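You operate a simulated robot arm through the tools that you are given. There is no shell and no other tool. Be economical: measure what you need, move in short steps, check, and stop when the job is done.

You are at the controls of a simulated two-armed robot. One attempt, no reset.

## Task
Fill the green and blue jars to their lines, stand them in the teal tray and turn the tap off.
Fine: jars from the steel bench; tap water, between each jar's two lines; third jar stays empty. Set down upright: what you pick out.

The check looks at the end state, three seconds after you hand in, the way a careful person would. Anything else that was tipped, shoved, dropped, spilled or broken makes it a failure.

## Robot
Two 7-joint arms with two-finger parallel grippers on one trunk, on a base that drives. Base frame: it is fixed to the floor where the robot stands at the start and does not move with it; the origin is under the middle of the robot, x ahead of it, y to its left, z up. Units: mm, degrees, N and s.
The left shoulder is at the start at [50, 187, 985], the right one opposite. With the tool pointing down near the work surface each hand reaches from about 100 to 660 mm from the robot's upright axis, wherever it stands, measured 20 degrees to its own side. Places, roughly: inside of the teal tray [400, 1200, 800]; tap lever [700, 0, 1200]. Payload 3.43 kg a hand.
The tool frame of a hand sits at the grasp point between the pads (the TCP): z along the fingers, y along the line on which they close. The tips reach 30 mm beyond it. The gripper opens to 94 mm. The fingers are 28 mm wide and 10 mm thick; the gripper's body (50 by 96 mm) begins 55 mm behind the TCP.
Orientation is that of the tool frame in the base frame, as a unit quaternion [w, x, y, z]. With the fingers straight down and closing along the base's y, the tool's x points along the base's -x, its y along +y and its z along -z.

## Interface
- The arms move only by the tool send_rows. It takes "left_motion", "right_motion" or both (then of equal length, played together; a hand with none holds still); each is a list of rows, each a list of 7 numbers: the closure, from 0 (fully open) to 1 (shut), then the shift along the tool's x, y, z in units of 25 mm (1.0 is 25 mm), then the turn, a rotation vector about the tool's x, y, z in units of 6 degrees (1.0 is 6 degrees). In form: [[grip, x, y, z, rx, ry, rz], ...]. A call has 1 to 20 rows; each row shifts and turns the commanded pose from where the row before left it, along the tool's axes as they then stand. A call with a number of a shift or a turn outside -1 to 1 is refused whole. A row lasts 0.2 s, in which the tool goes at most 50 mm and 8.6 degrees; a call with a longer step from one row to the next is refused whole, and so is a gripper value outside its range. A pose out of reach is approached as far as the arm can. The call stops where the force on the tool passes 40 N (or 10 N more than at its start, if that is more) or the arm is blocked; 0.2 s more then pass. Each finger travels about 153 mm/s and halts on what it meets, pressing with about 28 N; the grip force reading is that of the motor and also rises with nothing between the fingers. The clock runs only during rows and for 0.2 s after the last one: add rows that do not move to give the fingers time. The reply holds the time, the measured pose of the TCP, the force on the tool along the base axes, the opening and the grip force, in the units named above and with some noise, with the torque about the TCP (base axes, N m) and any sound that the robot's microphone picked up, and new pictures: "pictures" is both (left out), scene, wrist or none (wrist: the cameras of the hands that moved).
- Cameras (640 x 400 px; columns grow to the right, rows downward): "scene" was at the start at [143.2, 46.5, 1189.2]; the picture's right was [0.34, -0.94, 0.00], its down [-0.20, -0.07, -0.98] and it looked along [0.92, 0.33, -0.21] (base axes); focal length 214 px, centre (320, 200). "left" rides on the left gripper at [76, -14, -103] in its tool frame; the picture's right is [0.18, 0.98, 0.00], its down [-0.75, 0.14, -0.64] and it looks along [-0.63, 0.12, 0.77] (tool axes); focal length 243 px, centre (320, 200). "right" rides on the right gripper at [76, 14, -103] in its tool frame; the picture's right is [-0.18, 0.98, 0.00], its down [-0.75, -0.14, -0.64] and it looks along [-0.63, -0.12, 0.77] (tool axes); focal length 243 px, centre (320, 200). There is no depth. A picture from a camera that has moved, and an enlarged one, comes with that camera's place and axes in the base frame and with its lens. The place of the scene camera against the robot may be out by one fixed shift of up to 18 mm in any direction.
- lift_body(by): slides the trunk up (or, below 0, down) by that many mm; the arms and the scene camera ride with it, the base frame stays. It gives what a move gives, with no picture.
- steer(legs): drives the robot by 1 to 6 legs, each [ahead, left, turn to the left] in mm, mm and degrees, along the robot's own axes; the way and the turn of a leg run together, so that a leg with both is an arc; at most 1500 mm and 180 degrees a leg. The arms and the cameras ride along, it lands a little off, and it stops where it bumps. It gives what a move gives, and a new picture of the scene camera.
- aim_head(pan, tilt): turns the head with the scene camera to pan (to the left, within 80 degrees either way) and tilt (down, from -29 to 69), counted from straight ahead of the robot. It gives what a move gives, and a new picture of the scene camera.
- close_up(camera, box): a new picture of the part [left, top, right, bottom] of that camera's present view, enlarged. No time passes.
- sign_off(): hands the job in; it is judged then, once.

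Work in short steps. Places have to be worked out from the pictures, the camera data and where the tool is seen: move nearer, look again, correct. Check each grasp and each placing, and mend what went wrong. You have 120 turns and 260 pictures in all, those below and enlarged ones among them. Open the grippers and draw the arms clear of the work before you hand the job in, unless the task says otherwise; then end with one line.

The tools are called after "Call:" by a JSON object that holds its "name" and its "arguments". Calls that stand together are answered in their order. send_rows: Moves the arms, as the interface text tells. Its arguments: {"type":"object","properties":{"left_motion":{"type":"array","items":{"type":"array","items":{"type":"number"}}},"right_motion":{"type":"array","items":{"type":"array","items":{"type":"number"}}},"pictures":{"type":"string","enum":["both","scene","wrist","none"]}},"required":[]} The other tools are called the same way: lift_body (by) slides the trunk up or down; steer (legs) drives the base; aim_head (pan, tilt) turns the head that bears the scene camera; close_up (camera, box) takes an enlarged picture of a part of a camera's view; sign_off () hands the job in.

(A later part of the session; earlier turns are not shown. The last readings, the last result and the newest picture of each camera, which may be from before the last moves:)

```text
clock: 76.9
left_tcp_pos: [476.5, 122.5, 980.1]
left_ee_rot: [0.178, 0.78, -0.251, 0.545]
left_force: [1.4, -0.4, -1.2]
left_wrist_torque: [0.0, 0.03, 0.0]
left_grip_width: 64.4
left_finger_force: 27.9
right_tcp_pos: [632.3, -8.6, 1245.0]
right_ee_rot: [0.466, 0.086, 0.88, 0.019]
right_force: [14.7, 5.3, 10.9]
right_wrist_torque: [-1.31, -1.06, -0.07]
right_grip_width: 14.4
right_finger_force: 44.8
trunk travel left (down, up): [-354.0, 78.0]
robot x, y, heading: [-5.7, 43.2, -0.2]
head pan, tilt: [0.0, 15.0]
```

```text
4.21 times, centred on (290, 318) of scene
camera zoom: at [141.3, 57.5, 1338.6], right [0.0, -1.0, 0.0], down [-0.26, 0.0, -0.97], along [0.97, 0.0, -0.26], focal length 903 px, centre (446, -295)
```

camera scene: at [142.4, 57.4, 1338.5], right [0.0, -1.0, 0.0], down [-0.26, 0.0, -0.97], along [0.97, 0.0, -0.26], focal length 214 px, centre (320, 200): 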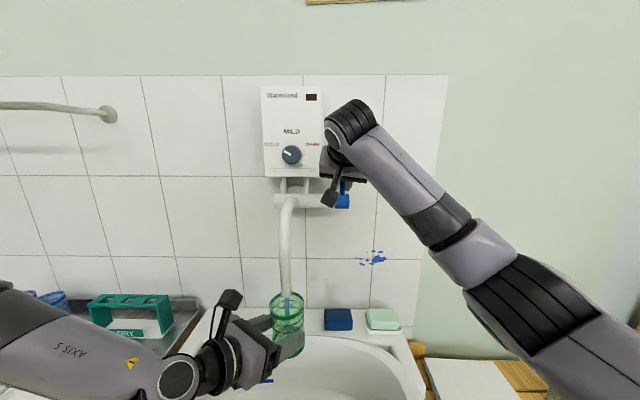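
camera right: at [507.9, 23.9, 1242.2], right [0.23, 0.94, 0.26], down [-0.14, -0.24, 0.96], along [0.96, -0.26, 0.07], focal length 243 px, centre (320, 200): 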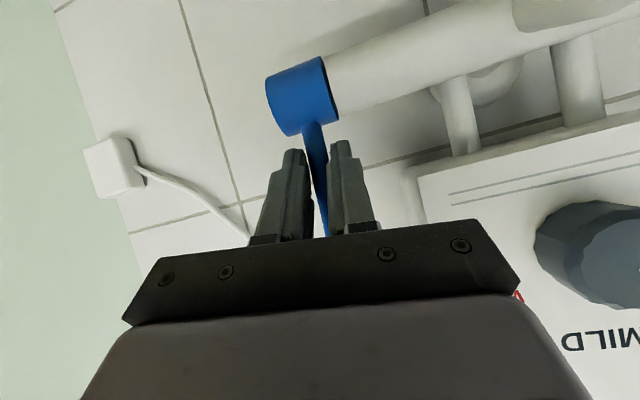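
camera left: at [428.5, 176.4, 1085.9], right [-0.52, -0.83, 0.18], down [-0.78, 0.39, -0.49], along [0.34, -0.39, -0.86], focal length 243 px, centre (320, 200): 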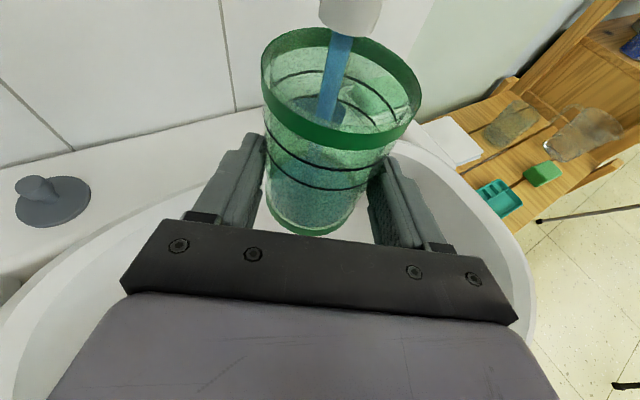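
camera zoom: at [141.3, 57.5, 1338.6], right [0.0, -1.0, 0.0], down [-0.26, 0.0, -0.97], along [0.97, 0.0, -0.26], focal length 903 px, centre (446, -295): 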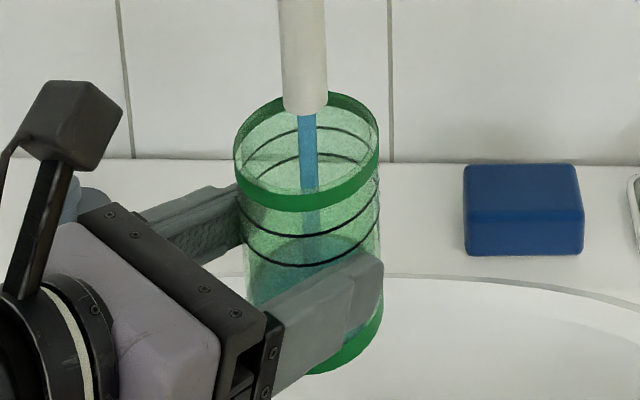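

Hardly any change in 1.6 s, so flow is slow. I wait 4 s and compare.

Call:
{"name": "send_rows", "arguments": {"left_motion": [[1, 0, 0, 0, 0, 0, 0], [1, 0, 0, 0, 0, 0, 0], [1, 0, 0, 0, 0, 0, 0], [1, 0, 0, 0, 0, 0, 0], [1, 0, 0, 0, 0, 0, 0], [1, 0, 0, 0, 0, 0, 0], [1, 0, 0, 0, 0, 0, 0], [1, 0, 0, 0, 0, 0, 0], [1, 0, 0, 0, 0, 0, 0], [1, 0, 0, 0, 0, 0, 0], [1, 0, 0, 0, 0, 0, 0], [1, 0, 0, 0, 0, 0, 0], [1, 0, 0, 0, 0, 0, 0], [1, 0, 0, 0, 0, 0, 0], [1, 0, 0, 0, 0, 0, 0], [1, 0, 0, 0, 0, 0, 0], [1, 0, 0, 0, 0, 0, 0], [1, 0, 0, 0, 0, 0, 0], [1, 0, 0, 0, 0, 0, 0]], "pictures": "none"}}

Call:
{"name": "close_up", "arguments": {"camera": "left", "box": [240, 10, 440, 240]}}

```text
clock: 80.9
left_tcp_pos: [476.1, 122.9, 980.2]
left_ee_rot: [0.177, 0.781, -0.249, 0.545]
left_force: [-0.7, 0.8, -0.8]
left_wrist_torque: [0.02, 0.04, 0.03]
left_grip_width: 63.9
left_finger_force: 27.4
right_tcp_pos: [631.2, -9.0, 1245.9]
right_ee_rot: [0.465, 0.086, 0.881, 0.019]
right_force: [10.1, 5.7, 9.5]
right_wrist_torque: [-1.29, -0.77, -0.06]
right_grip_width: 14.5
right_finger_force: 45.1
trunk travel left (down, up): [-354.0, 78.0]
robot x, y, heading: [-7.0, 43.0, -0.1]
head pan, tilt: [0.0, 15.0]
```

```text
1.74 times, centred on (340, 125) of left
camera zoom: at [428.0, 176.5, 1086.2], right [-0.52, -0.83, 0.18], down [-0.78, 0.39, -0.49], along [0.34, -0.39, -0.86], focal length 422 px, centre (285, 330)
```

zoom: 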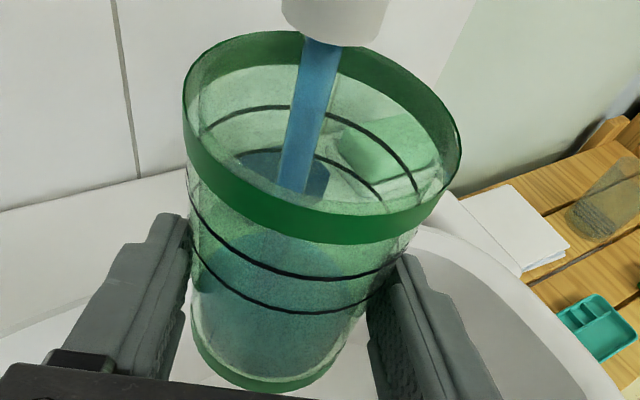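

Level rises ~3 px/s — slow. I open the lever another ~15° and watch.

Call:
{"name": "send_rows", "arguments": {"right_motion": [[1, 0.22, -0.046, -0.148, 0, 0, 0], [1, 0.22, -0.046, -0.148, 0, 0, 0], [1, 0, 0, 0, 0, 0, 0], [1, 0, 0, 0, 0, 0, 0], [1, 0, 0, 0, 0, 0, 0]], "pictures": "none"}}

Call:
{"name": "close_up", "arguments": {"camera": "left", "box": [240, 10, 440, 240]}}

```text
clock: 82.1
left_tcp_pos: [476.7, 123.5, 980.4]
left_ee_rot: [0.178, 0.78, -0.251, 0.545]
left_force: [0.3, -0.5, -1.0]
left_wrist_torque: [0.03, 0.03, 0.0]
left_grip_width: 63.9
left_finger_force: 27.8
right_tcp_pos: [619.4, -8.3, 1241.0]
right_ee_rot: [0.467, 0.086, 0.88, 0.02]
right_force: [16.3, 4.4, 12.6]
right_wrist_torque: [-0.87, -1.29, -0.16]
right_grip_width: 13.3
right_finger_force: 45.2
trunk travel left (down, up): [-354.0, 78.0]
robot x, y, heading: [-9.8, 37.5, 0.2]
head pan, tilt: [0.0, 15.0]
```

```text
1.74 times, centred on (340, 125) of left
camera zoom: at [428.4, 176.4, 1085.9], right [-0.52, -0.83, 0.18], down [-0.78, 0.39, -0.49], along [0.34, -0.39, -0.86], focal length 422 px, centre (285, 330)
```

zoom: 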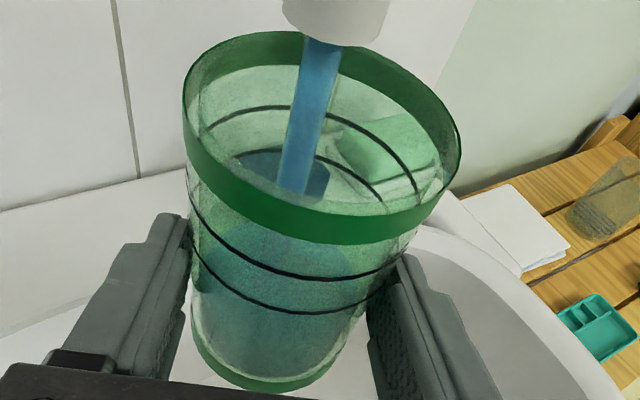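

Faster now. Waiting 2 s.

Call:
{"name": "send_rows", "arguments": {"left_motion": [[1, 0, 0, 0, 0, 0, 0], [1, 0, 0, 0, 0, 0, 0], [1, 0, 0, 0, 0, 0, 0], [1, 0, 0, 0, 0, 0, 0], [1, 0, 0, 0, 0, 0, 0], [1, 0, 0, 0, 0, 0, 0], [1, 0, 0, 0, 0, 0, 0], [1, 0, 0, 0, 0, 0, 0], [1, 0, 0, 0, 0, 0, 0]], "pictures": "none"}}

Call:
{"name": "close_up", "arguments": {"camera": "left", "box": [240, 10, 440, 240]}}

Call:
{"name": "close_up", "arguments": {"camera": "scene", "box": [250, 270, 330, 365]}}

```text
clock: 84.1
left_tcp_pos: [476.7, 123.6, 979.4]
left_ee_rot: [0.178, 0.781, -0.251, 0.544]
left_force: [0.8, -0.3, -1.4]
left_wrist_torque: [0.05, 0.03, 0.01]
left_grip_width: 64.1
left_finger_force: 28.2
right_tcp_pos: [618.9, -8.6, 1240.4]
right_ee_rot: [0.467, 0.086, 0.88, 0.019]
right_force: [14.9, 4.7, 11.8]
right_wrist_torque: [-0.89, -1.2, -0.18]
right_grip_width: 13.4
right_finger_force: 45.2
trunk travel left (down, up): [-354.0, 78.0]
robot x, y, heading: [-9.0, 41.4, 0.2]
head pan, tilt: [0.0, 15.0]
```

```text
1.74 times, centred on (340, 125) of left
camera zoom: at [428.3, 176.3, 1086.0], right [-0.52, -0.83, 0.18], down [-0.78, 0.39, -0.49], along [0.34, -0.39, -0.86], focal length 422 px, centre (285, 330)
```

zoom: 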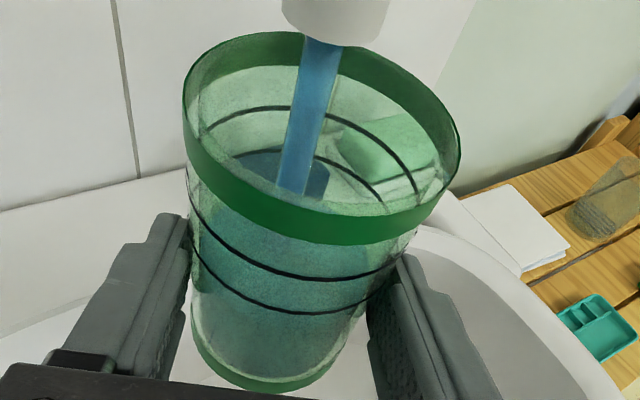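

```text
4.21 times, centred on (290, 318) of scene
camera zoom: at [141.4, 57.4, 1338.6], right [0.0, -1.0, 0.0], down [-0.26, 0.0, -0.97], along [0.97, 0.0, -0.26], focal length 903 px, centre (446, -295)
```

zoom: 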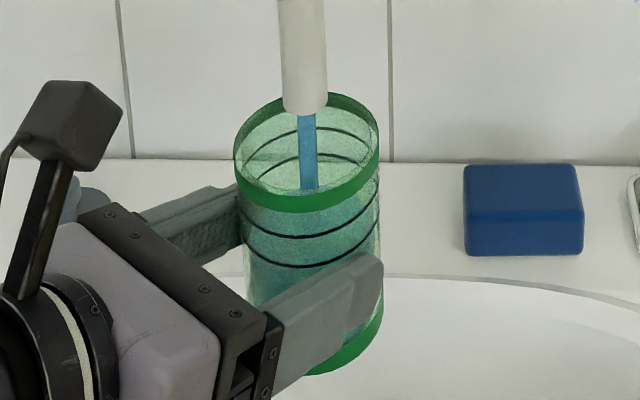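

Level ≈70 % of the lower line. Waiting 2 s more.

Call:
{"name": "send_rows", "arguments": {"left_motion": [[1, 0, 0, 0, 0, 0, 0], [1, 0, 0, 0, 0, 0, 0], [1, 0, 0, 0, 0, 0, 0], [1, 0, 0, 0, 0, 0, 0], [1, 0, 0, 0, 0, 0, 0], [1, 0, 0, 0, 0, 0, 0], [1, 0, 0, 0, 0, 0, 0], [1, 0, 0, 0, 0, 0, 0], [1, 0, 0, 0, 0, 0, 0]], "pictures": "none"}}

Call:
{"name": "close_up", "arguments": {"camera": "left", "box": [240, 10, 440, 240]}}

Call:
{"name": "close_up", "arguments": {"camera": "scene", "box": [250, 270, 330, 365]}}

```text
clock: 86.1
left_tcp_pos: [477.1, 121.9, 979.4]
left_ee_rot: [0.178, 0.78, -0.251, 0.544]
left_force: [0.0, -0.3, -2.2]
left_wrist_torque: [0.02, 0.04, -0.01]
left_grip_width: 64.2
left_finger_force: 28.0
right_tcp_pos: [618.2, -7.3, 1239.9]
right_ee_rot: [0.466, 0.087, 0.88, 0.019]
right_force: [12.1, 5.1, 10.3]
right_wrist_torque: [-0.85, -1.01, -0.13]
right_grip_width: 13.3
right_finger_force: 44.9
trunk travel left (down, up): [-354.0, 78.0]
robot x, y, heading: [-9.8, 43.0, 0.3]
head pan, tilt: [0.0, 15.0]
```

```text
1.74 times, centred on (340, 125) of left
camera zoom: at [428.2, 176.4, 1086.0], right [-0.52, -0.83, 0.18], down [-0.78, 0.39, -0.49], along [0.34, -0.39, -0.86], focal length 422 px, centre (285, 330)
```

zoom: 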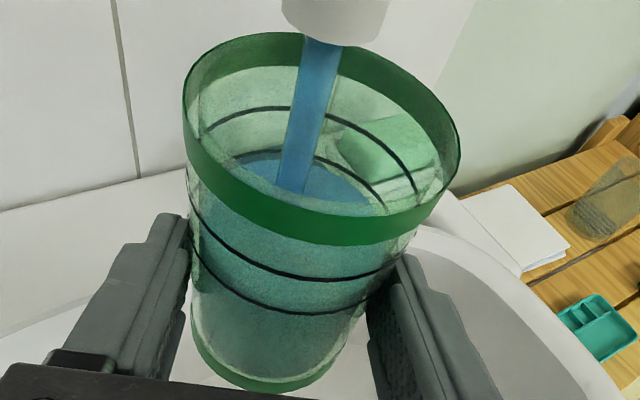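

```text
4.21 times, centred on (290, 318) of scene
camera zoom: at [141.2, 57.5, 1338.6], right [0.0, -1.0, 0.0], down [-0.26, 0.0, -0.97], along [0.97, 0.0, -0.26], focal length 903 px, centre (446, -295)
```

zoom: 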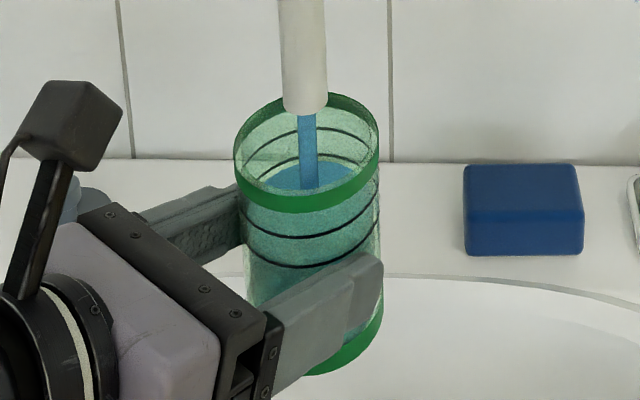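

Surface is just under the lower line (rate ≈14 px/s; mid-window 21 px away). I wait 1.0 s and then close the lever back, with slight overpush.

Call:
{"name": "send_rows", "arguments": {"right_motion": [[1, 0, 0, 0, 0, 0, 0], [1, 0, 0, 0, 0, 0, 0], [1, 0, 0, 0, 0, 0, 0], [1, 0, 0, 0, 0, 0, 0], [1, 0, 0, 0, 0, 0, 0], [1, -0.44, 0.09, 0.3, 0, 0, 0], [1, -0.5, 0.1, 0.55, 0, 0, 0]], "pictures": "wrist"}}

Call:
{"name": "close_up", "arguments": {"camera": "left", "box": [240, 10, 440, 240]}}

Call:
{"name": "close_up", "arguments": {"camera": "scene", "box": [250, 270, 330, 365]}}

```text
clock: 87.7
left_tcp_pos: [472.9, 121.5, 981.2]
left_ee_rot: [0.177, 0.779, -0.251, 0.547]
left_force: [0.4, 0.0, -2.9]
left_wrist_torque: [0.04, 0.05, 0.0]
left_grip_width: 63.9
left_finger_force: 28.6
right_tcp_pos: [643.0, -9.9, 1246.0]
right_ee_rot: [0.461, 0.087, 0.883, 0.015]
right_force: [-35.2, -1.7, -9.4]
right_wrist_torque: [-1.2, 2.13, -0.19]
right_grip_width: 16.0
right_finger_force: 45.1
trunk travel left (down, up): [-354.0, 78.0]
robot x, y, heading: [-7.3, 41.4, -0.1]
head pan, tilt: [0.0, 15.0]
camera right: at [516.8, 24.1, 1243.6], right [0.24, 0.94, 0.26], down [-0.12, -0.23, 0.97], along [0.96, -0.26, 0.06], focal length 243 px, centre (320, 200)
```

right: 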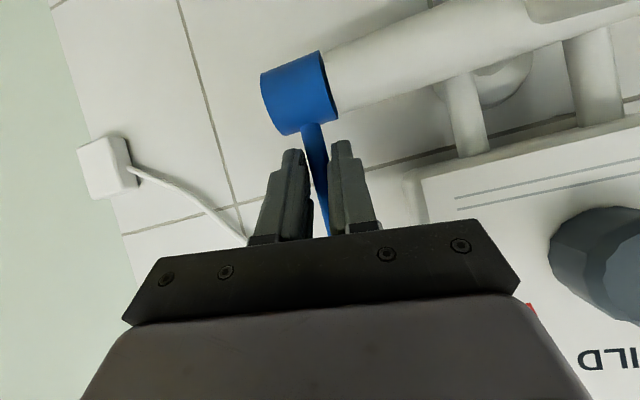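

```text
1.74 times, centred on (340, 125) of left
camera zoom: at [423.8, 175.3, 1088.1], right [-0.52, -0.83, 0.17], down [-0.78, 0.39, -0.49], along [0.34, -0.39, -0.85], focal length 422 px, centre (285, 330)
```

zoom: 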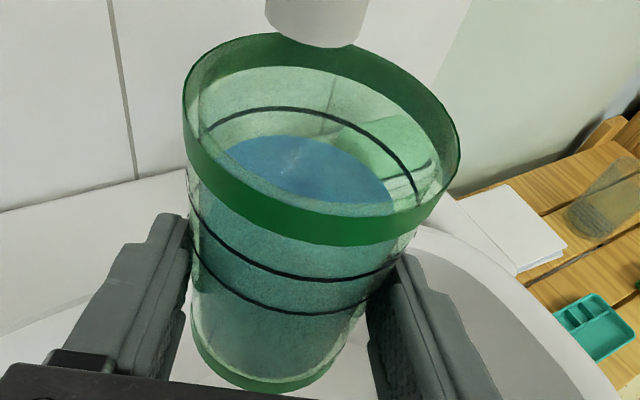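

```text
4.21 times, centred on (290, 318) of scene
camera zoom: at [135.5, 56.2, 1339.1], right [0.0, -1.0, 0.0], down [-0.25, 0.0, -0.97], along [0.97, 0.0, -0.25], focal length 903 px, centre (446, -295)
```

zoom: 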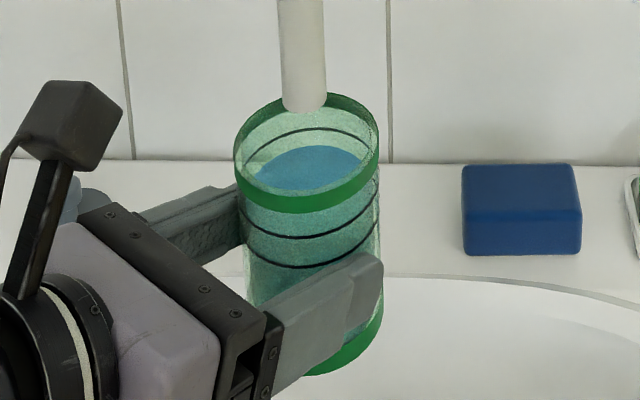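

Level sits between the two lines and the stream stopped. I release the lever and back the right hand off 110 mm.

Call:
{"name": "send_rows", "arguments": {"right_motion": [[1, 0.1, -0.02, -0.12, 0, 0, 0], [0.57, 0, 0, 0, 0, 0, 0], [0.57, 0, 0, 0, 0, 0, 0], [0.57, 0, 0, 0, 0, 0, 0], [0.57, 0.5, -0.12, -0.75, 0, 0, 0], [0.57, 0.5, -0.12, -0.75, 0, 0, 0], [0.57, 0.5, -0.12, -0.75, 0, 0, 0], [0.57, 0.5, -0.12, -0.75, 0, 0, 0], [0.57, 0.5, -0.12, -0.75, 0, 0, 0]], "pictures": "both"}}

```text
clock: 89.7
left_tcp_pos: [476.4, 120.7, 980.3]
left_ee_rot: [0.178, 0.78, -0.252, 0.545]
left_force: [0.0, -0.5, -2.8]
left_wrist_torque: [0.03, 0.08, 0.02]
left_grip_width: 63.9
left_finger_force: 28.8
right_tcp_pos: [529.7, -9.1, 1245.9]
right_ee_rot: [0.466, 0.087, 0.88, 0.019]
right_force: [-0.5, 0.1, -0.1]
right_wrist_torque: [0.01, 0.0, -0.03]
right_grip_width: 40.5
right_finger_force: 0.1
trunk travel left (down, up): [-354.0, 78.0]
robot x, y, heading: [-6.1, 39.8, 0.3]
head pan, tilt: [0.0, 15.0]
camera scene: at [140.3, 55.2, 1338.7], right [0.0, -1.0, 0.0], down [-0.26, 0.0, -0.97], along [0.97, 0.0, -0.26], focal length 214 px, centre (320, 200)
camera right: at [404.7, 24.3, 1242.9], right [0.24, 0.94, 0.26], down [-0.13, -0.24, 0.96], along [0.96, -0.26, 0.07], focal length 243 px, centre (320, 200)
```

scene: 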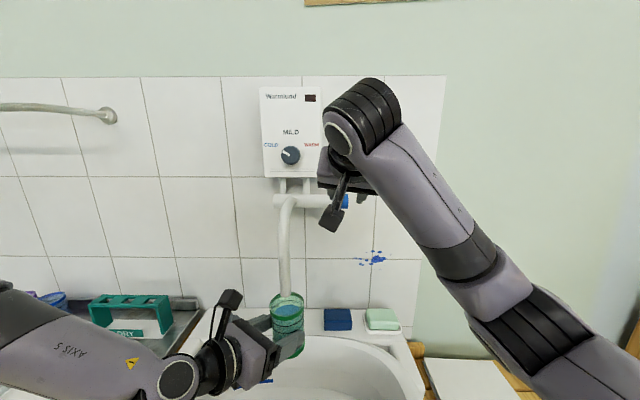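
right: 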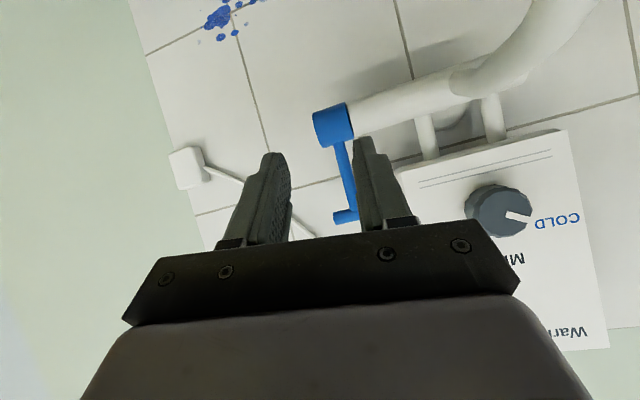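

Tap off, released. Now I lower the trunk 60 to clear the spout, back off, and drive left to the tray.

Call:
{"name": "lift_body", "arguments": {"by": -60}}

Call:
{"name": "steer", "arguments": {"legs": [[-145, 0, 0]]}}

Call:
{"name": "close_up", "arguments": {"camera": "left", "box": [160, 0, 520, 225]}}

```text
clock: 90.7
left_tcp_pos: [476.2, 122.4, 919.2]
left_ee_rot: [0.177, 0.78, -0.25, 0.545]
left_force: [0.2, 0.8, -2.8]
left_wrist_torque: [0.05, 0.02, -0.01]
left_grip_width: 63.7
left_finger_force: 28.1
right_tcp_pos: [529.6, -8.0, 1186.5]
right_ee_rot: [0.466, 0.087, 0.88, 0.019]
right_force: [-0.8, 0.5, 0.5]
right_wrist_torque: [-0.02, -0.01, 0.0]
right_grip_width: 40.4
right_finger_force: 0.2
trunk travel left (down, up): [-294.0, 138.0]
robot x, y, heading: [-7.4, 44.9, -0.1]
head pan, tilt: [0.0, 15.0]
```

```text
clock: 92.1
left_tcp_pos: [330.8, 123.5, 920.2]
left_ee_rot: [0.176, 0.781, -0.249, 0.545]
left_force: [-0.3, 0.0, -3.4]
left_wrist_torque: [0.02, 0.06, 0.02]
left_grip_width: 64.0
left_finger_force: 28.4
right_tcp_pos: [385.7, -6.8, 1186.0]
right_ee_rot: [0.466, 0.085, 0.88, 0.02]
right_force: [1.0, -0.2, 0.3]
right_wrist_torque: [0.0, -0.04, -0.03]
right_grip_width: 40.6
right_finger_force: 0.1
trunk travel left (down, up): [-294.0, 138.0]
robot x, y, heading: [-149.8, 40.5, 0.5]
head pan, tilt: [0.0, 15.0]
camera scene: at [-4.4, 56.5, 1278.8], right [0.01, -1.0, 0.0], down [-0.26, 0.0, -0.97], along [0.97, 0.01, -0.26], focal length 214 px, centre (320, 200)
```

scene: 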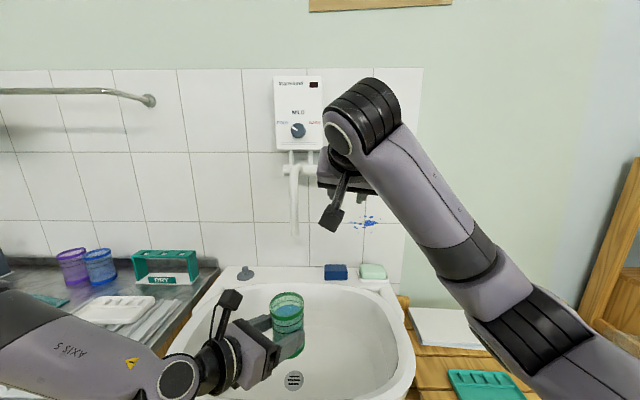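

```text
1.78 times, centred on (340, 112) of left
camera zoom: at [282.4, 176.8, 1026.7], right [-0.52, -0.84, 0.18], down [-0.78, 0.38, -0.49], along [0.34, -0.39, -0.86], focal length 431 px, centre (284, 356)
```

zoom: 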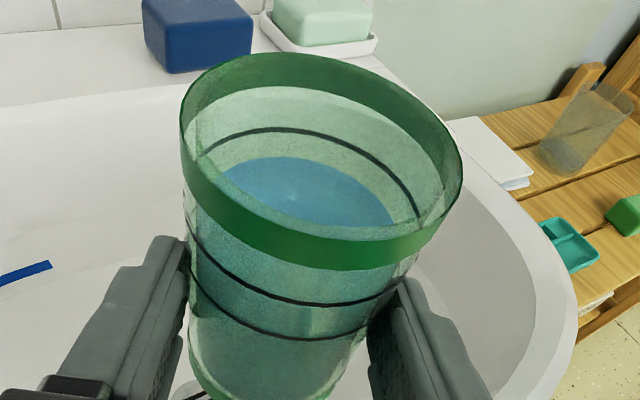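

Level remains between the lines. Driving left 960.

Call:
{"name": "steer", "arguments": {"legs": [[0, 960, 0]]}}

Call:
{"name": "aim_head", "arguments": {"pan": 15, "tilt": 40}}

```text
clock: 96.9
left_tcp_pos: [326.2, 1039.9, 920.2]
left_ee_rot: [0.176, 0.781, -0.249, 0.545]
left_force: [0.1, 0.6, -2.1]
left_wrist_torque: [0.05, 0.02, -0.01]
left_grip_width: 63.6
left_finger_force: 27.6
right_tcp_pos: [381.2, 909.2, 1185.7]
right_ee_rot: [0.466, 0.086, 0.881, 0.019]
right_force: [-0.4, -0.6, 0.3]
right_wrist_torque: [-0.01, -0.03, 0.01]
right_grip_width: 40.4
right_finger_force: 0.2
trunk travel left (down, up): [-294.0, 138.0]
robot x, y, heading: [-162.4, 955.8, 0.4]
head pan, tilt: [0.0, 15.0]
camera scene: at [-8.6, 972.3, 1278.7], right [0.01, -1.0, 0.0], down [-0.26, 0.0, -0.97], along [0.97, 0.0, -0.26], focal length 214 px, centre (320, 200)
```

scene: 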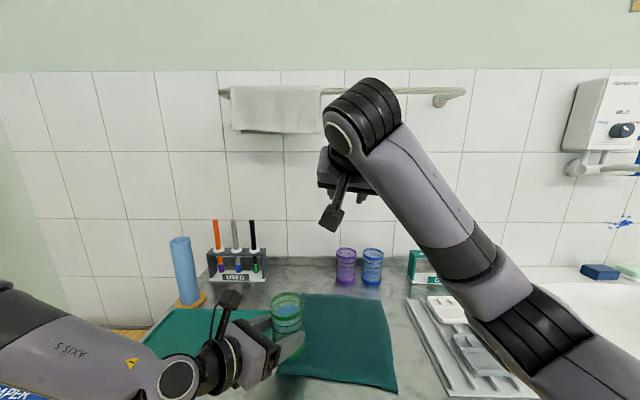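

```text
clock: 97.8
left_tcp_pos: [326.1, 1040.7, 920.2]
left_ee_rot: [0.176, 0.781, -0.249, 0.545]
left_force: [-0.1, 0.7, -1.9]
left_wrist_torque: [0.06, 0.02, 0.0]
left_grip_width: 63.5
left_finger_force: 28.2
right_tcp_pos: [381.2, 908.7, 1185.8]
right_ee_rot: [0.464, 0.086, 0.881, 0.02]
right_force: [-0.5, -0.1, -0.3]
right_wrist_torque: [-0.03, -0.02, -0.01]
right_grip_width: 40.3
right_finger_force: 0.0
trunk travel left (down, up): [-294.0, 138.0]
robot x, y, heading: [-155.7, 954.7, 0.6]
head pan, tilt: [15.0, 40.0]
camera scene: at [-19.9, 994.1, 1239.2], right [0.26, -0.96, 0.0], down [-0.62, -0.17, -0.77], along [0.74, 0.2, -0.64], focal length 214 px, centre (320, 200)
```

scene: 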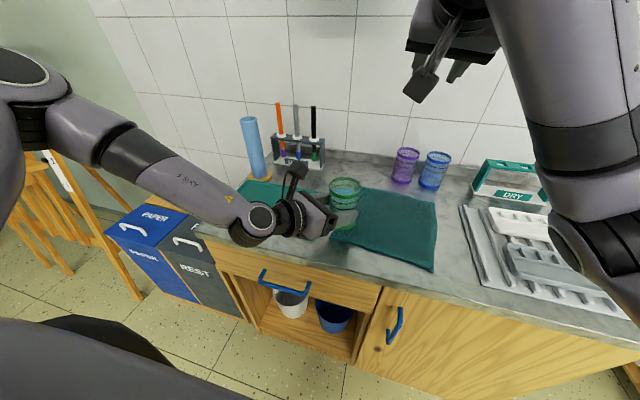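

I move the hand toward the tray: +69 x, +141 y at this height.

Call:
{"name": "send_rows", "arguments": {"left_motion": [[1, -0.053, -0.884, -0.146, 0, 0, 0], [1, -0.053, -0.884, -0.146, 0, 0, 0], [1, -0.053, -0.884, -0.146, 0, 0, 0], [1, -0.053, -0.884, -0.146, 0, 0, 0], [1, -0.053, -0.884, -0.146, 0, 0, 0], [1, -0.053, -0.884, -0.146, 0, 0, 0], [1, -0.053, -0.884, -0.146, 0, 0, 0], [1, 0, 0, 0, 0, 0, 0]], "pictures": "both"}}

```text
clock: 99.6
left_tcp_pos: [394.9, 1179.7, 920.0]
left_ee_rot: [0.176, 0.781, -0.249, 0.545]
left_force: [-0.5, 0.2, -2.6]
left_wrist_torque: [0.04, 0.11, -0.01]
left_grip_width: 63.3
left_finger_force: 28.3
right_tcp_pos: [381.4, 908.8, 1185.1]
right_ee_rot: [0.466, 0.086, 0.881, 0.019]
right_force: [0.0, -0.3, -0.2]
right_wrist_torque: [0.02, 0.02, -0.01]
right_grip_width: 40.4
right_finger_force: 0.1
trunk travel left (down, up): [-294.0, 138.0]
robot x, y, heading: [-161.0, 960.2, 0.3]
head pan, tilt: [15.0, 40.0]
camera scene: at [-20.0, 994.1, 1239.1], right [0.26, -0.96, 0.0], down [-0.62, -0.17, -0.77], along [0.74, 0.2, -0.64], focal length 214 px, centre (320, 200)
camera left: at [346.6, 1232.9, 1025.5], right [-0.52, -0.84, 0.18], down [-0.78, 0.39, -0.49], along [0.34, -0.39, -0.86], focal length 243 px, centre (320, 200)
```

scene: 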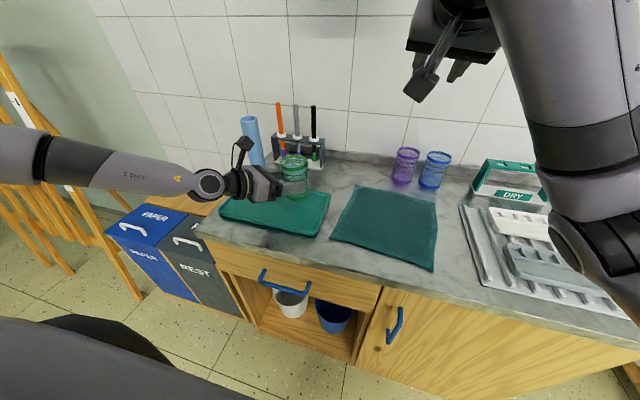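
left: 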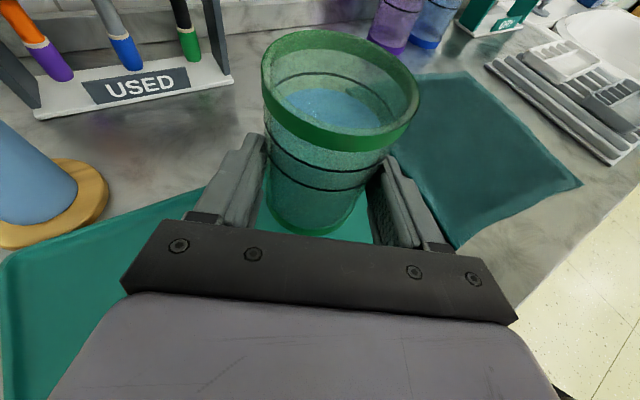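

Jar is over the tray, ≈60+ mm inside its edges. I lower 38 mm, then finish in small steps watching force.

Call:
{"name": "send_rows", "arguments": {"left_motion": [[1, -0.71, 0, 0.26, 0, 0, 0], [1, -0.71, 0, 0.26, 0, 0, 0], [1, 0, 0, 0, 0, 0, 0]], "pictures": "none"}}

Call:
{"name": "send_rows", "arguments": {"left_motion": [[1, -0.075, 0, 0.027, 0, 0, 0], [1, -0.075, 0, 0.027, 0, 0, 0], [1, 0, 0, 0, 0, 0, 0]], "pictures": "both"}}

```text
clock: 100.4
left_tcp_pos: [395.0, 1179.1, 881.3]
left_ee_rot: [0.177, 0.781, -0.25, 0.545]
left_force: [0.1, 0.6, -2.6]
left_wrist_torque: [0.04, 0.02, -0.03]
left_grip_width: 63.0
left_finger_force: 28.1
right_tcp_pos: [380.1, 909.4, 1186.2]
right_ee_rot: [0.465, 0.086, 0.881, 0.019]
right_force: [0.0, -0.4, 0.2]
right_wrist_torque: [-0.03, -0.02, 0.0]
right_grip_width: 40.6
right_finger_force: 0.0
trunk travel left (down, up): [-294.0, 138.0]
robot x, y, heading: [-158.3, 955.7, 0.2]
head pan, tilt: [15.0, 40.0]
```

```text
clock: 101.2
left_tcp_pos: [393.9, 1177.7, 880.8]
left_ee_rot: [0.177, 0.778, -0.25, 0.548]
left_force: [-0.4, -3.9, 9.4]
left_wrist_torque: [-0.14, 0.1, 0.03]
left_grip_width: 63.0
left_finger_force: 28.0
right_tcp_pos: [380.0, 908.1, 1186.6]
right_ee_rot: [0.466, 0.086, 0.88, 0.02]
right_force: [0.3, 1.0, 0.3]
right_wrist_torque: [-0.01, -0.03, 0.03]
right_grip_width: 40.4
right_finger_force: 0.0
trunk travel left (down, up): [-294.0, 138.0]
robot x, y, heading: [-154.2, 955.3, 0.1]
head pan, tilt: [15.0, 40.0]
camera scene: at [-21.0, 993.3, 1239.5], right [0.26, -0.96, 0.0], down [-0.62, -0.17, -0.77], along [0.74, 0.2, -0.64], focal length 214 px, centre (320, 200)
camera left: at [345.7, 1232.1, 986.5], right [-0.52, -0.83, 0.17], down [-0.78, 0.39, -0.49], along [0.34, -0.39, -0.85], focal length 243 px, centre (320, 200)
```

scene: 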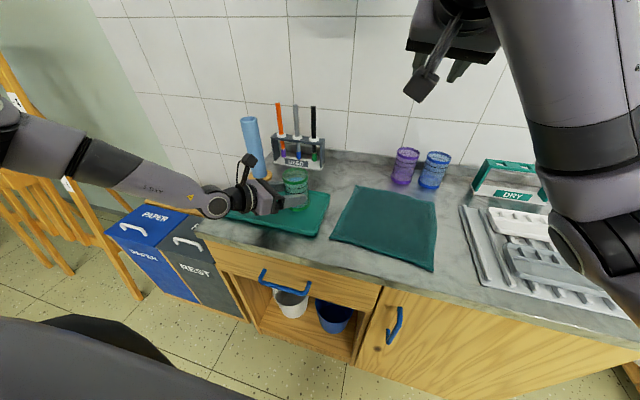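
left: 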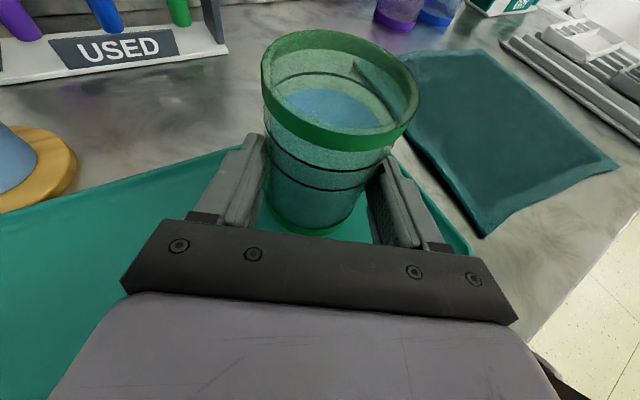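

Jar has touched down (force rose ~12 N, low torque). I open the gripper fully and retreat horizontally.

Call:
{"name": "send_rows", "arguments": {"left_motion": [[1, 0.05, 0, -0.02, 0, 0, 0], [0.5, 0, 0, 0, 0, 0, 0], [0.0, 0, 0, 0, 0, 0, 0], [0.0, 0, 0, 0, 0, 0, 0], [0.0, 0, 0, 0, 0, 0, 0]], "pictures": "wrist"}}

```text
clock: 102.4
left_tcp_pos: [392.7, 1181.2, 879.0]
left_ee_rot: [0.177, 0.781, -0.25, 0.545]
left_force: [0.3, 0.3, 0.6]
left_wrist_torque: [-0.02, 0.01, -0.01]
left_grip_width: 94.0
left_finger_force: 0.1
right_tcp_pos: [381.3, 909.5, 1185.3]
right_ee_rot: [0.465, 0.085, 0.881, 0.02]
right_force: [-0.7, -0.1, -0.3]
right_wrist_torque: [0.03, 0.04, 0.01]
right_grip_width: 40.3
right_finger_force: 0.1
trunk travel left (down, up): [-294.0, 138.0]
robot x, y, heading: [-155.4, 955.9, 0.6]
head pan, tilt: [15.0, 40.0]
camera left: at [346.3, 1233.8, 984.6], right [-0.52, -0.84, 0.18], down [-0.78, 0.39, -0.49], along [0.34, -0.39, -0.86], focal length 243 px, centre (320, 200)
```

left: 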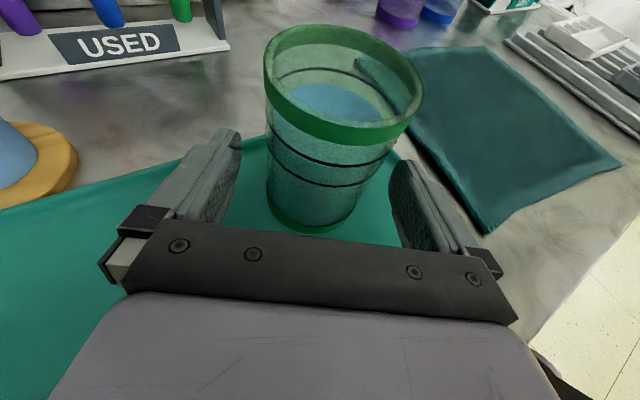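

The jar stands. Retreat 90 mm horizontally, then rise 70.

Call:
{"name": "send_rows", "arguments": {"left_motion": [[0, -0.3, 0, -0.85, 0, 0, 0], [0, -0.3, 0, -0.85, 0, 0, 0], [0, -0.3, 0, -0.85, 0, 0, 0], [0, -0.3, 0, -0.85, 0, 0, 0], [0, 0.94, 0, -0.34, 0, 0, 0], [0, 0.94, 0, -0.34, 0, 0, 0], [0, 0.94, 0, -0.34, 0, 0, 0], [0, 0, 0, 0, 0, 0, 0]], "pictures": "both"}}

```text
clock: 104.2
left_tcp_pos: [321.1, 1232.7, 955.1]
left_ee_rot: [0.177, 0.781, -0.25, 0.545]
left_force: [-0.1, 0.1, -0.4]
left_wrist_torque: [0.0, -0.01, 0.01]
left_grip_width: 94.0
left_finger_force: 0.1
right_tcp_pos: [379.7, 910.3, 1184.9]
right_ee_rot: [0.465, 0.085, 0.881, 0.02]
right_force: [0.3, 0.4, 0.5]
right_wrist_torque: [-0.01, 0.01, 0.0]
right_grip_width: 40.5
right_finger_force: 0.1
trunk travel left (down, up): [-294.0, 138.0]
robot x, y, heading: [-155.3, 957.1, 0.2]
head pan, tilt: [15.0, 40.0]
camera scene: at [-20.1, 994.1, 1239.1], right [0.26, -0.96, 0.0], down [-0.62, -0.17, -0.77], along [0.74, 0.2, -0.64], focal length 214 px, centre (320, 200)
camera left: at [273.2, 1286.1, 1060.9], right [-0.52, -0.84, 0.18], down [-0.78, 0.39, -0.49], along [0.34, -0.39, -0.86], focal length 243 px, centre (320, 200)
```

scene: 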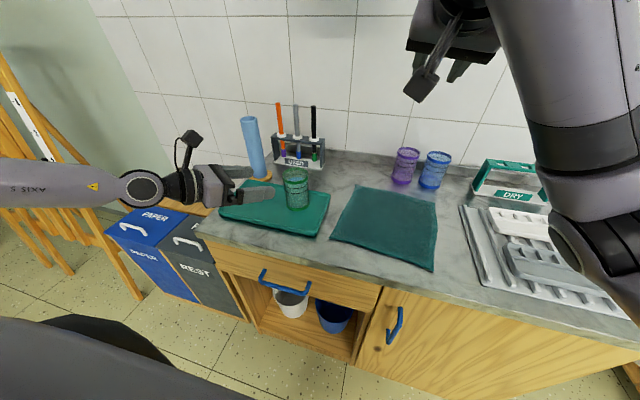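
left: 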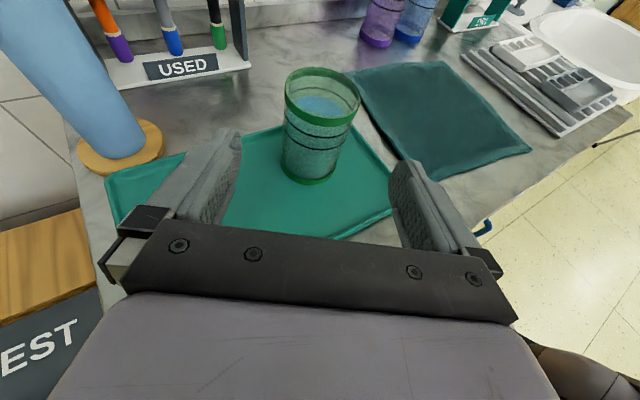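

Green is done. For the blue jar (≈[641,786], purple 94 mm left of it) I raise the trunk, drive right, and turn the hand's yaw back to ~20°.

Call:
{"name": "lift_body", "arguments": {"by": 60}}

Call:
{"name": "steer", "arguments": {"legs": [[0, -352, 0]]}}

Call:
{"name": "send_rows", "arguments": {"left_motion": [[0.17, 0, 0, 0, 0.835, 0, -0.304], [0.17, 0, 0, 0, 0.835, 0, -0.304], [0.17, 0, 0, 0, 0.835, 0, -0.304], [0.17, 0, 0, 0, 0, 0, 0]], "pictures": "wrist"}}

```text
clock: 105.2
left_tcp_pos: [323.0, 1233.4, 1013.9]
left_ee_rot: [0.176, 0.781, -0.249, 0.545]
left_force: [0.1, 0.1, -0.8]
left_wrist_torque: [0.0, -0.01, 0.02]
left_grip_width: 93.6
left_finger_force: 0.1
right_tcp_pos: [381.7, 909.2, 1245.2]
right_ee_rot: [0.465, 0.085, 0.881, 0.02]
right_force: [0.0, 0.0, 0.3]
right_wrist_torque: [-0.04, -0.03, -0.02]
right_grip_width: 40.2
right_finger_force: 0.0
trunk travel left (down, up): [-354.0, 78.0]
robot x, y, heading: [-158.0, 957.8, 0.5]
head pan, tilt: [15.0, 40.0]
```

```text
clock: 107.4
left_tcp_pos: [321.6, 886.4, 1015.1]
left_ee_rot: [0.174, 0.782, -0.248, 0.545]
left_force: [-0.1, 0.3, 0.8]
left_wrist_torque: [0.01, 0.01, 0.0]
left_grip_width: 93.8
left_finger_force: 0.0
right_tcp_pos: [383.6, 562.4, 1246.1]
right_ee_rot: [0.465, 0.083, 0.881, 0.021]
right_force: [0.9, -0.4, 0.4]
right_wrist_torque: [0.05, -0.03, 0.04]
right_grip_width: 40.3
right_finger_force: 0.1
trunk travel left (down, up): [-354.0, 78.0]
robot x, y, heading: [-154.9, 610.4, 0.8]
head pan, tilt: [15.0, 40.0]
camera scene: at [-17.7, 646.1, 1299.2], right [0.27, -0.96, 0.0], down [-0.62, -0.17, -0.77], along [0.74, 0.21, -0.64], focal length 214 px, centre (320, 200)
```

scene: 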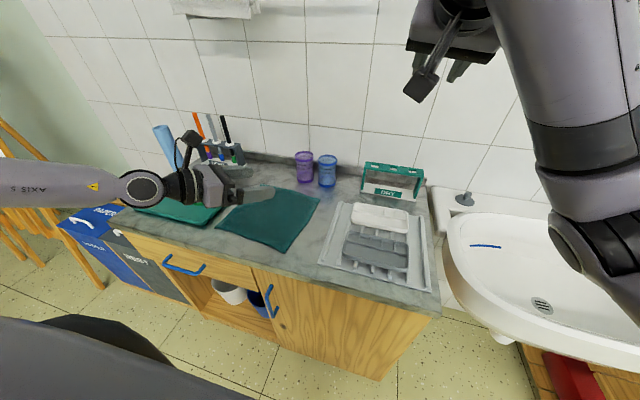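

```text
clock: 108.4
left_tcp_pos: [322.6, 887.3, 1015.0]
left_ee_rot: [0.096, 0.808, -0.136, 0.565]
left_force: [-0.1, 0.1, 0.4]
left_wrist_torque: [-0.02, 0.01, 0.0]
left_grip_width: 77.8
left_finger_force: 0.1
right_tcp_pos: [382.9, 563.7, 1246.7]
right_ee_rot: [0.464, 0.083, 0.882, 0.021]
right_force: [-0.1, -0.2, 0.3]
right_wrist_torque: [-0.02, -0.03, 0.01]
right_grip_width: 40.5
right_finger_force: 0.0
trunk travel left (down, up): [-354.0, 78.0]
robot x, y, heading: [-156.8, 608.1, 0.8]
head pan, tilt: [15.0, 40.0]
camera left: at [261.6, 925.1, 1121.0], right [-0.26, -0.95, 0.17], down [-0.86, 0.15, -0.49], along [0.43, -0.28, -0.86], focal length 243 px, centre (320, 200)
```

left: 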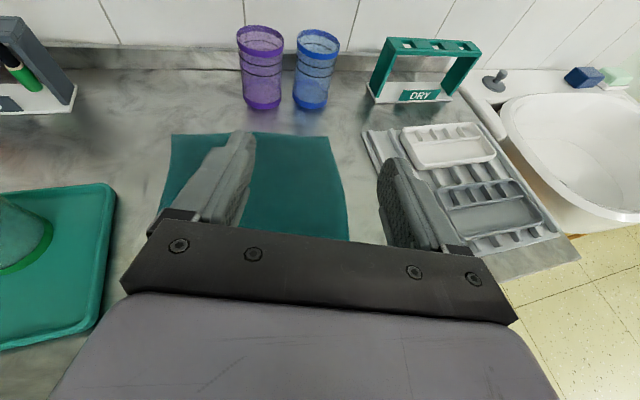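

Blue jar ≈[635,784] from this view. I drive ahead to the bench limit.

Call:
{"name": "steer", "arguments": {"legs": [[80, 0, -0.8]]}}

Call:
{"name": "lift_body", "arguments": {"by": -172}}

Call:
{"name": "close_up", "arguments": {"camera": "left", "box": [0, 0, 640, 400]}}

```text
clock: 109.5
left_tcp_pos: [406.4, 881.9, 1013.3]
left_ee_rot: [0.101, 0.807, -0.142, 0.564]
left_force: [-0.5, 0.7, -0.5]
left_wrist_torque: [-0.02, 0.01, 0.02]
left_grip_width: 77.7
left_finger_force: 0.1
right_tcp_pos: [463.3, 556.5, 1245.1]
right_ee_rot: [0.465, 0.089, 0.881, 0.018]
right_force: [0.4, 1.0, -0.5]
right_wrist_torque: [0.01, -0.02, -0.04]
right_grip_width: 40.3
right_finger_force: 0.0
trunk travel left (down, up): [-354.0, 78.0]
robot x, y, heading: [-75.3, 606.6, -0.0]
head pan, tilt: [15.0, 40.0]
camera scene: at [62.5, 645.0, 1299.0], right [0.26, -0.97, 0.0], down [-0.62, -0.16, -0.77], along [0.74, 0.2, -0.64], focal length 214 px, centre (320, 200)
```

scene: 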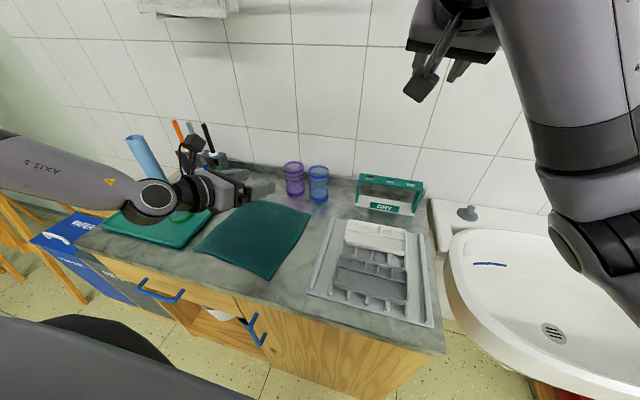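

```text
clock: 111.4
left_tcp_pos: [405.5, 880.8, 845.8]
left_ee_rot: [0.099, 0.805, -0.141, 0.567]
left_force: [0.2, 1.7, 13.7]
left_wrist_torque: [0.05, 0.06, -0.02]
left_grip_width: 78.1
left_finger_force: 0.0
right_tcp_pos: [461.7, 556.5, 1075.3]
right_ee_rot: [0.465, 0.09, 0.881, 0.018]
right_force: [0.2, -0.1, 0.0]
right_wrist_torque: [-0.01, 0.0, -0.03]
right_grip_width: 40.4
right_finger_force: 0.1
trunk travel left (down, up): [-182.0, 250.0]
robot x, y, heading: [-73.5, 606.4, -0.5]
head pan, tilt: [15.0, 40.0]
```

```text
1.00 times, centred on (320, 200) of left (not enlarged: the box is as wide or as high as the picture)
camera zoom: at [344.3, 919.5, 951.5], right [-0.28, -0.94, 0.17], down [-0.85, 0.16, -0.49], along [0.44, -0.28, -0.85], focal length 243 px, centre (320, 200)
```

zoom: 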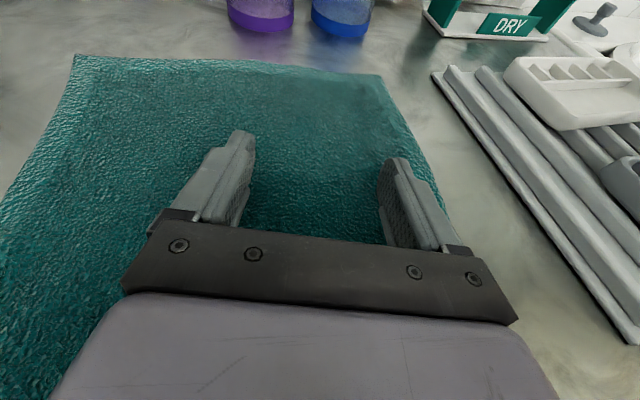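

Touched the bench lightly (13 N). I raise the arm 90 mm, then lower the trunk 60 to the earlier working height.

Call:
{"name": "send_rows", "arguments": {"left_motion": [[0.17, 0.94, 0, -0.34, 0, 0, 0], [0.17, 0.94, 0, -0.34, 0, 0, 0], [0.17, 0.94, 0, -0.34, 0, 0, 0], [0.17, 0.6, 0, -0.22, 0, 0, 0], [0.17, 0, 0, 0, 0, 0, 0]], "pictures": "none"}}

Call:
{"name": "lift_body", "arguments": {"by": -60}}

Call:
{"name": "close_up", "arguments": {"camera": "left", "box": [0, 0, 640, 400]}}

```text
clock: 112.6
left_tcp_pos: [405.6, 883.2, 932.1]
left_ee_rot: [0.102, 0.807, -0.143, 0.563]
left_force: [0.0, -0.5, 0.1]
left_wrist_torque: [0.01, 0.0, -0.02]
left_grip_width: 78.0
left_finger_force: 0.1
right_tcp_pos: [461.9, 557.1, 1074.1]
right_ee_rot: [0.465, 0.089, 0.881, 0.018]
right_force: [0.0, -0.3, -0.3]
right_wrist_torque: [0.01, 0.02, 0.01]
right_grip_width: 40.4
right_finger_force: 0.0
trunk travel left (down, up): [-182.0, 250.0]
robot x, y, heading: [-73.5, 608.9, -0.2]
head pan, tilt: [15.0, 40.0]
```

```text
clock: 113.6
left_tcp_pos: [405.4, 883.5, 871.5]
left_ee_rot: [0.101, 0.807, -0.142, 0.564]
left_force: [0.6, -0.5, 0.1]
left_wrist_torque: [0.01, -0.04, 0.04]
left_grip_width: 78.0
left_finger_force: 0.2
right_tcp_pos: [461.8, 556.2, 1014.3]
right_ee_rot: [0.466, 0.089, 0.88, 0.018]
right_force: [-0.6, -0.7, 0.1]
right_wrist_torque: [-0.01, -0.02, -0.02]
right_grip_width: 40.4
right_finger_force: 0.0
trunk travel left (down, up): [-122.0, 310.0]
robot x, y, heading: [-77.4, 611.3, -0.1]
head pan, tilt: [15.0, 40.0]
```

```text
1.00 times, centred on (320, 200) of left (not enlarged: the box is as wide or as high as the picture)
camera zoom: at [345.3, 922.1, 978.4], right [-0.28, -0.94, 0.18], down [-0.86, 0.16, -0.49], along [0.43, -0.29, -0.86], focal length 243 px, centre (320, 200)
```

zoom: 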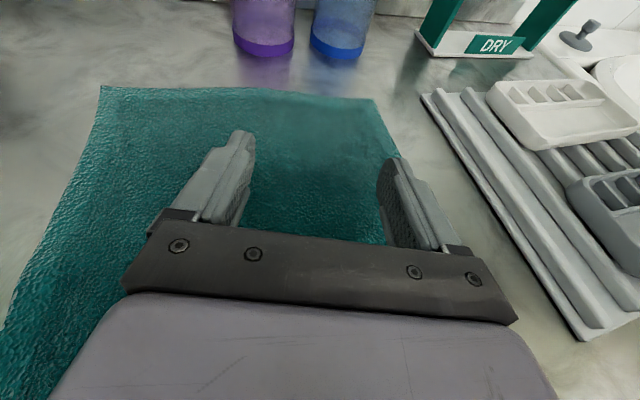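

Blue jar ≈[637,782]. Move right 15 and forward 130 along the finger direction, then re-measure.

Call:
{"name": "send_rows", "arguments": {"left_motion": [[0.17, 0.297, 0.104, 0.815, 0, 0, 0], [0.17, 0.297, 0.104, 0.815, 0, 0, 0], [0.17, 0.297, 0.104, 0.815, 0, 0, 0], [0.17, 0.297, 0.104, 0.815, 0, 0, 0], [0.17, 0.297, 0.104, 0.815, 0, 0, 0], [0.17, 0.297, 0.104, 0.815, 0, 0, 0], [0.17, 0, 0, 0, 0, 0, 0]], "pictures": "wrist"}}

```text
clock: 115.2
left_tcp_pos: [521.4, 824.7, 871.1]
left_ee_rot: [0.1, 0.807, -0.141, 0.564]
left_force: [-0.3, 0.5, 0.7]
left_wrist_torque: [0.06, -0.02, 0.02]
left_grip_width: 77.9
left_finger_force: 0.1
right_tcp_pos: [461.8, 557.1, 1013.6]
right_ee_rot: [0.465, 0.089, 0.881, 0.018]
right_force: [-0.3, -0.3, -0.2]
right_wrist_torque: [0.01, 0.03, 0.01]
right_grip_width: 40.4
right_finger_force: 0.0
trunk travel left (down, up): [-122.0, 310.0]
robot x, y, heading: [-80.2, 612.1, -0.1]
head pan, tilt: [15.0, 40.0]
camera left: at [461.8, 862.7, 977.9], right [-0.28, -0.94, 0.18], down [-0.86, 0.16, -0.49], along [0.43, -0.29, -0.86], focal length 243 px, centre (320, 200)
```

left: 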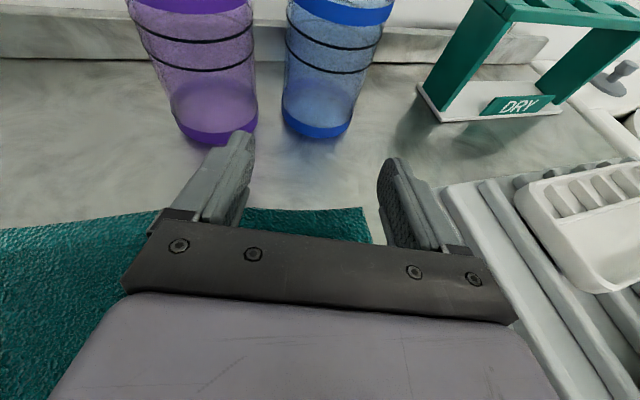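

Well aligned (lateral <1 mm). I narrow the opening to ~74 mm and advance 60.

Call:
{"name": "send_rows", "arguments": {"left_motion": [[0.21, 0.274, 0.02, 0.752, 0, 0, 0], [0.21, 0.274, 0.02, 0.752, 0, 0, 0], [0.21, 0.274, 0, 0.752, 0, 0, 0], [0.21, 0, 0, 0, 0, 0, 0]], "pictures": "wrist"}}

```text
clock: 116.2
left_tcp_pos: [576.2, 802.0, 871.1]
left_ee_rot: [0.101, 0.808, -0.142, 0.563]
left_force: [-0.1, -0.1, 0.0]
left_wrist_torque: [-0.04, -0.03, 0.04]
left_grip_width: 74.6
left_finger_force: 0.1
right_tcp_pos: [461.9, 556.7, 1013.6]
right_ee_rot: [0.465, 0.089, 0.881, 0.018]
right_force: [0.3, 1.2, 0.9]
right_wrist_torque: [-0.03, -0.03, 0.02]
right_grip_width: 40.2
right_finger_force: 0.0
trunk travel left (down, up): [-122.0, 310.0]
robot x, y, heading: [-73.2, 611.8, -0.2]
head pan, tilt: [15.0, 40.0]
camera left: at [516.4, 841.0, 978.0], right [-0.28, -0.94, 0.18], down [-0.86, 0.16, -0.49], along [0.43, -0.29, -0.86], focal length 243 px, centre (320, 200)
```

left: 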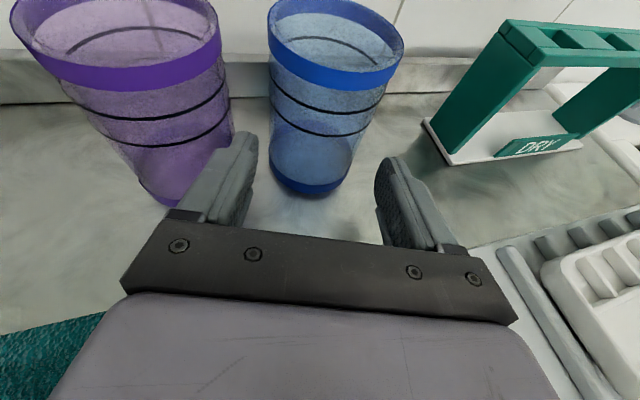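

Jar refined [635,786]; shift left 4.5 mm and advance 40.

Call:
{"name": "send_rows", "arguments": {"left_motion": [[0.21, 0, -0.18, 0, 0, 0, 0], [0.21, 0.27, 0, 0.75, 0, 0, 0], [0.21, 0.27, 0, 0.75, 0, 0, 0], [0.21, 0, 0, 0, 0, 0, 0]], "pictures": "wrist"}}

```text
clock: 117.2
left_tcp_pos: [617.9, 792.8, 873.4]
left_ee_rot: [0.101, 0.808, -0.142, 0.563]
left_force: [-0.3, 0.0, -0.2]
left_wrist_torque: [0.02, -0.02, 0.03]
left_grip_width: 74.2
left_finger_force: 0.1
right_tcp_pos: [461.7, 556.6, 1014.7]
right_ee_rot: [0.464, 0.089, 0.881, 0.019]
right_force: [0.1, 0.1, 0.4]
right_wrist_torque: [-0.01, 0.01, -0.01]
right_grip_width: 40.4
right_finger_force: 0.0
trunk travel left (down, up): [-122.0, 310.0]
robot x, y, heading: [-74.4, 609.0, -0.2]
head pan, tilt: [15.0, 40.0]
camera left: at [556.9, 831.2, 979.2], right [-0.28, -0.94, 0.18], down [-0.86, 0.16, -0.49], along [0.43, -0.29, -0.86], focal length 243 px, centre (320, 200)
```

left: 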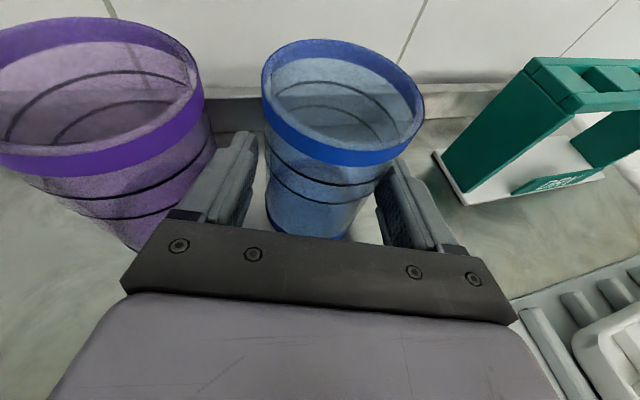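

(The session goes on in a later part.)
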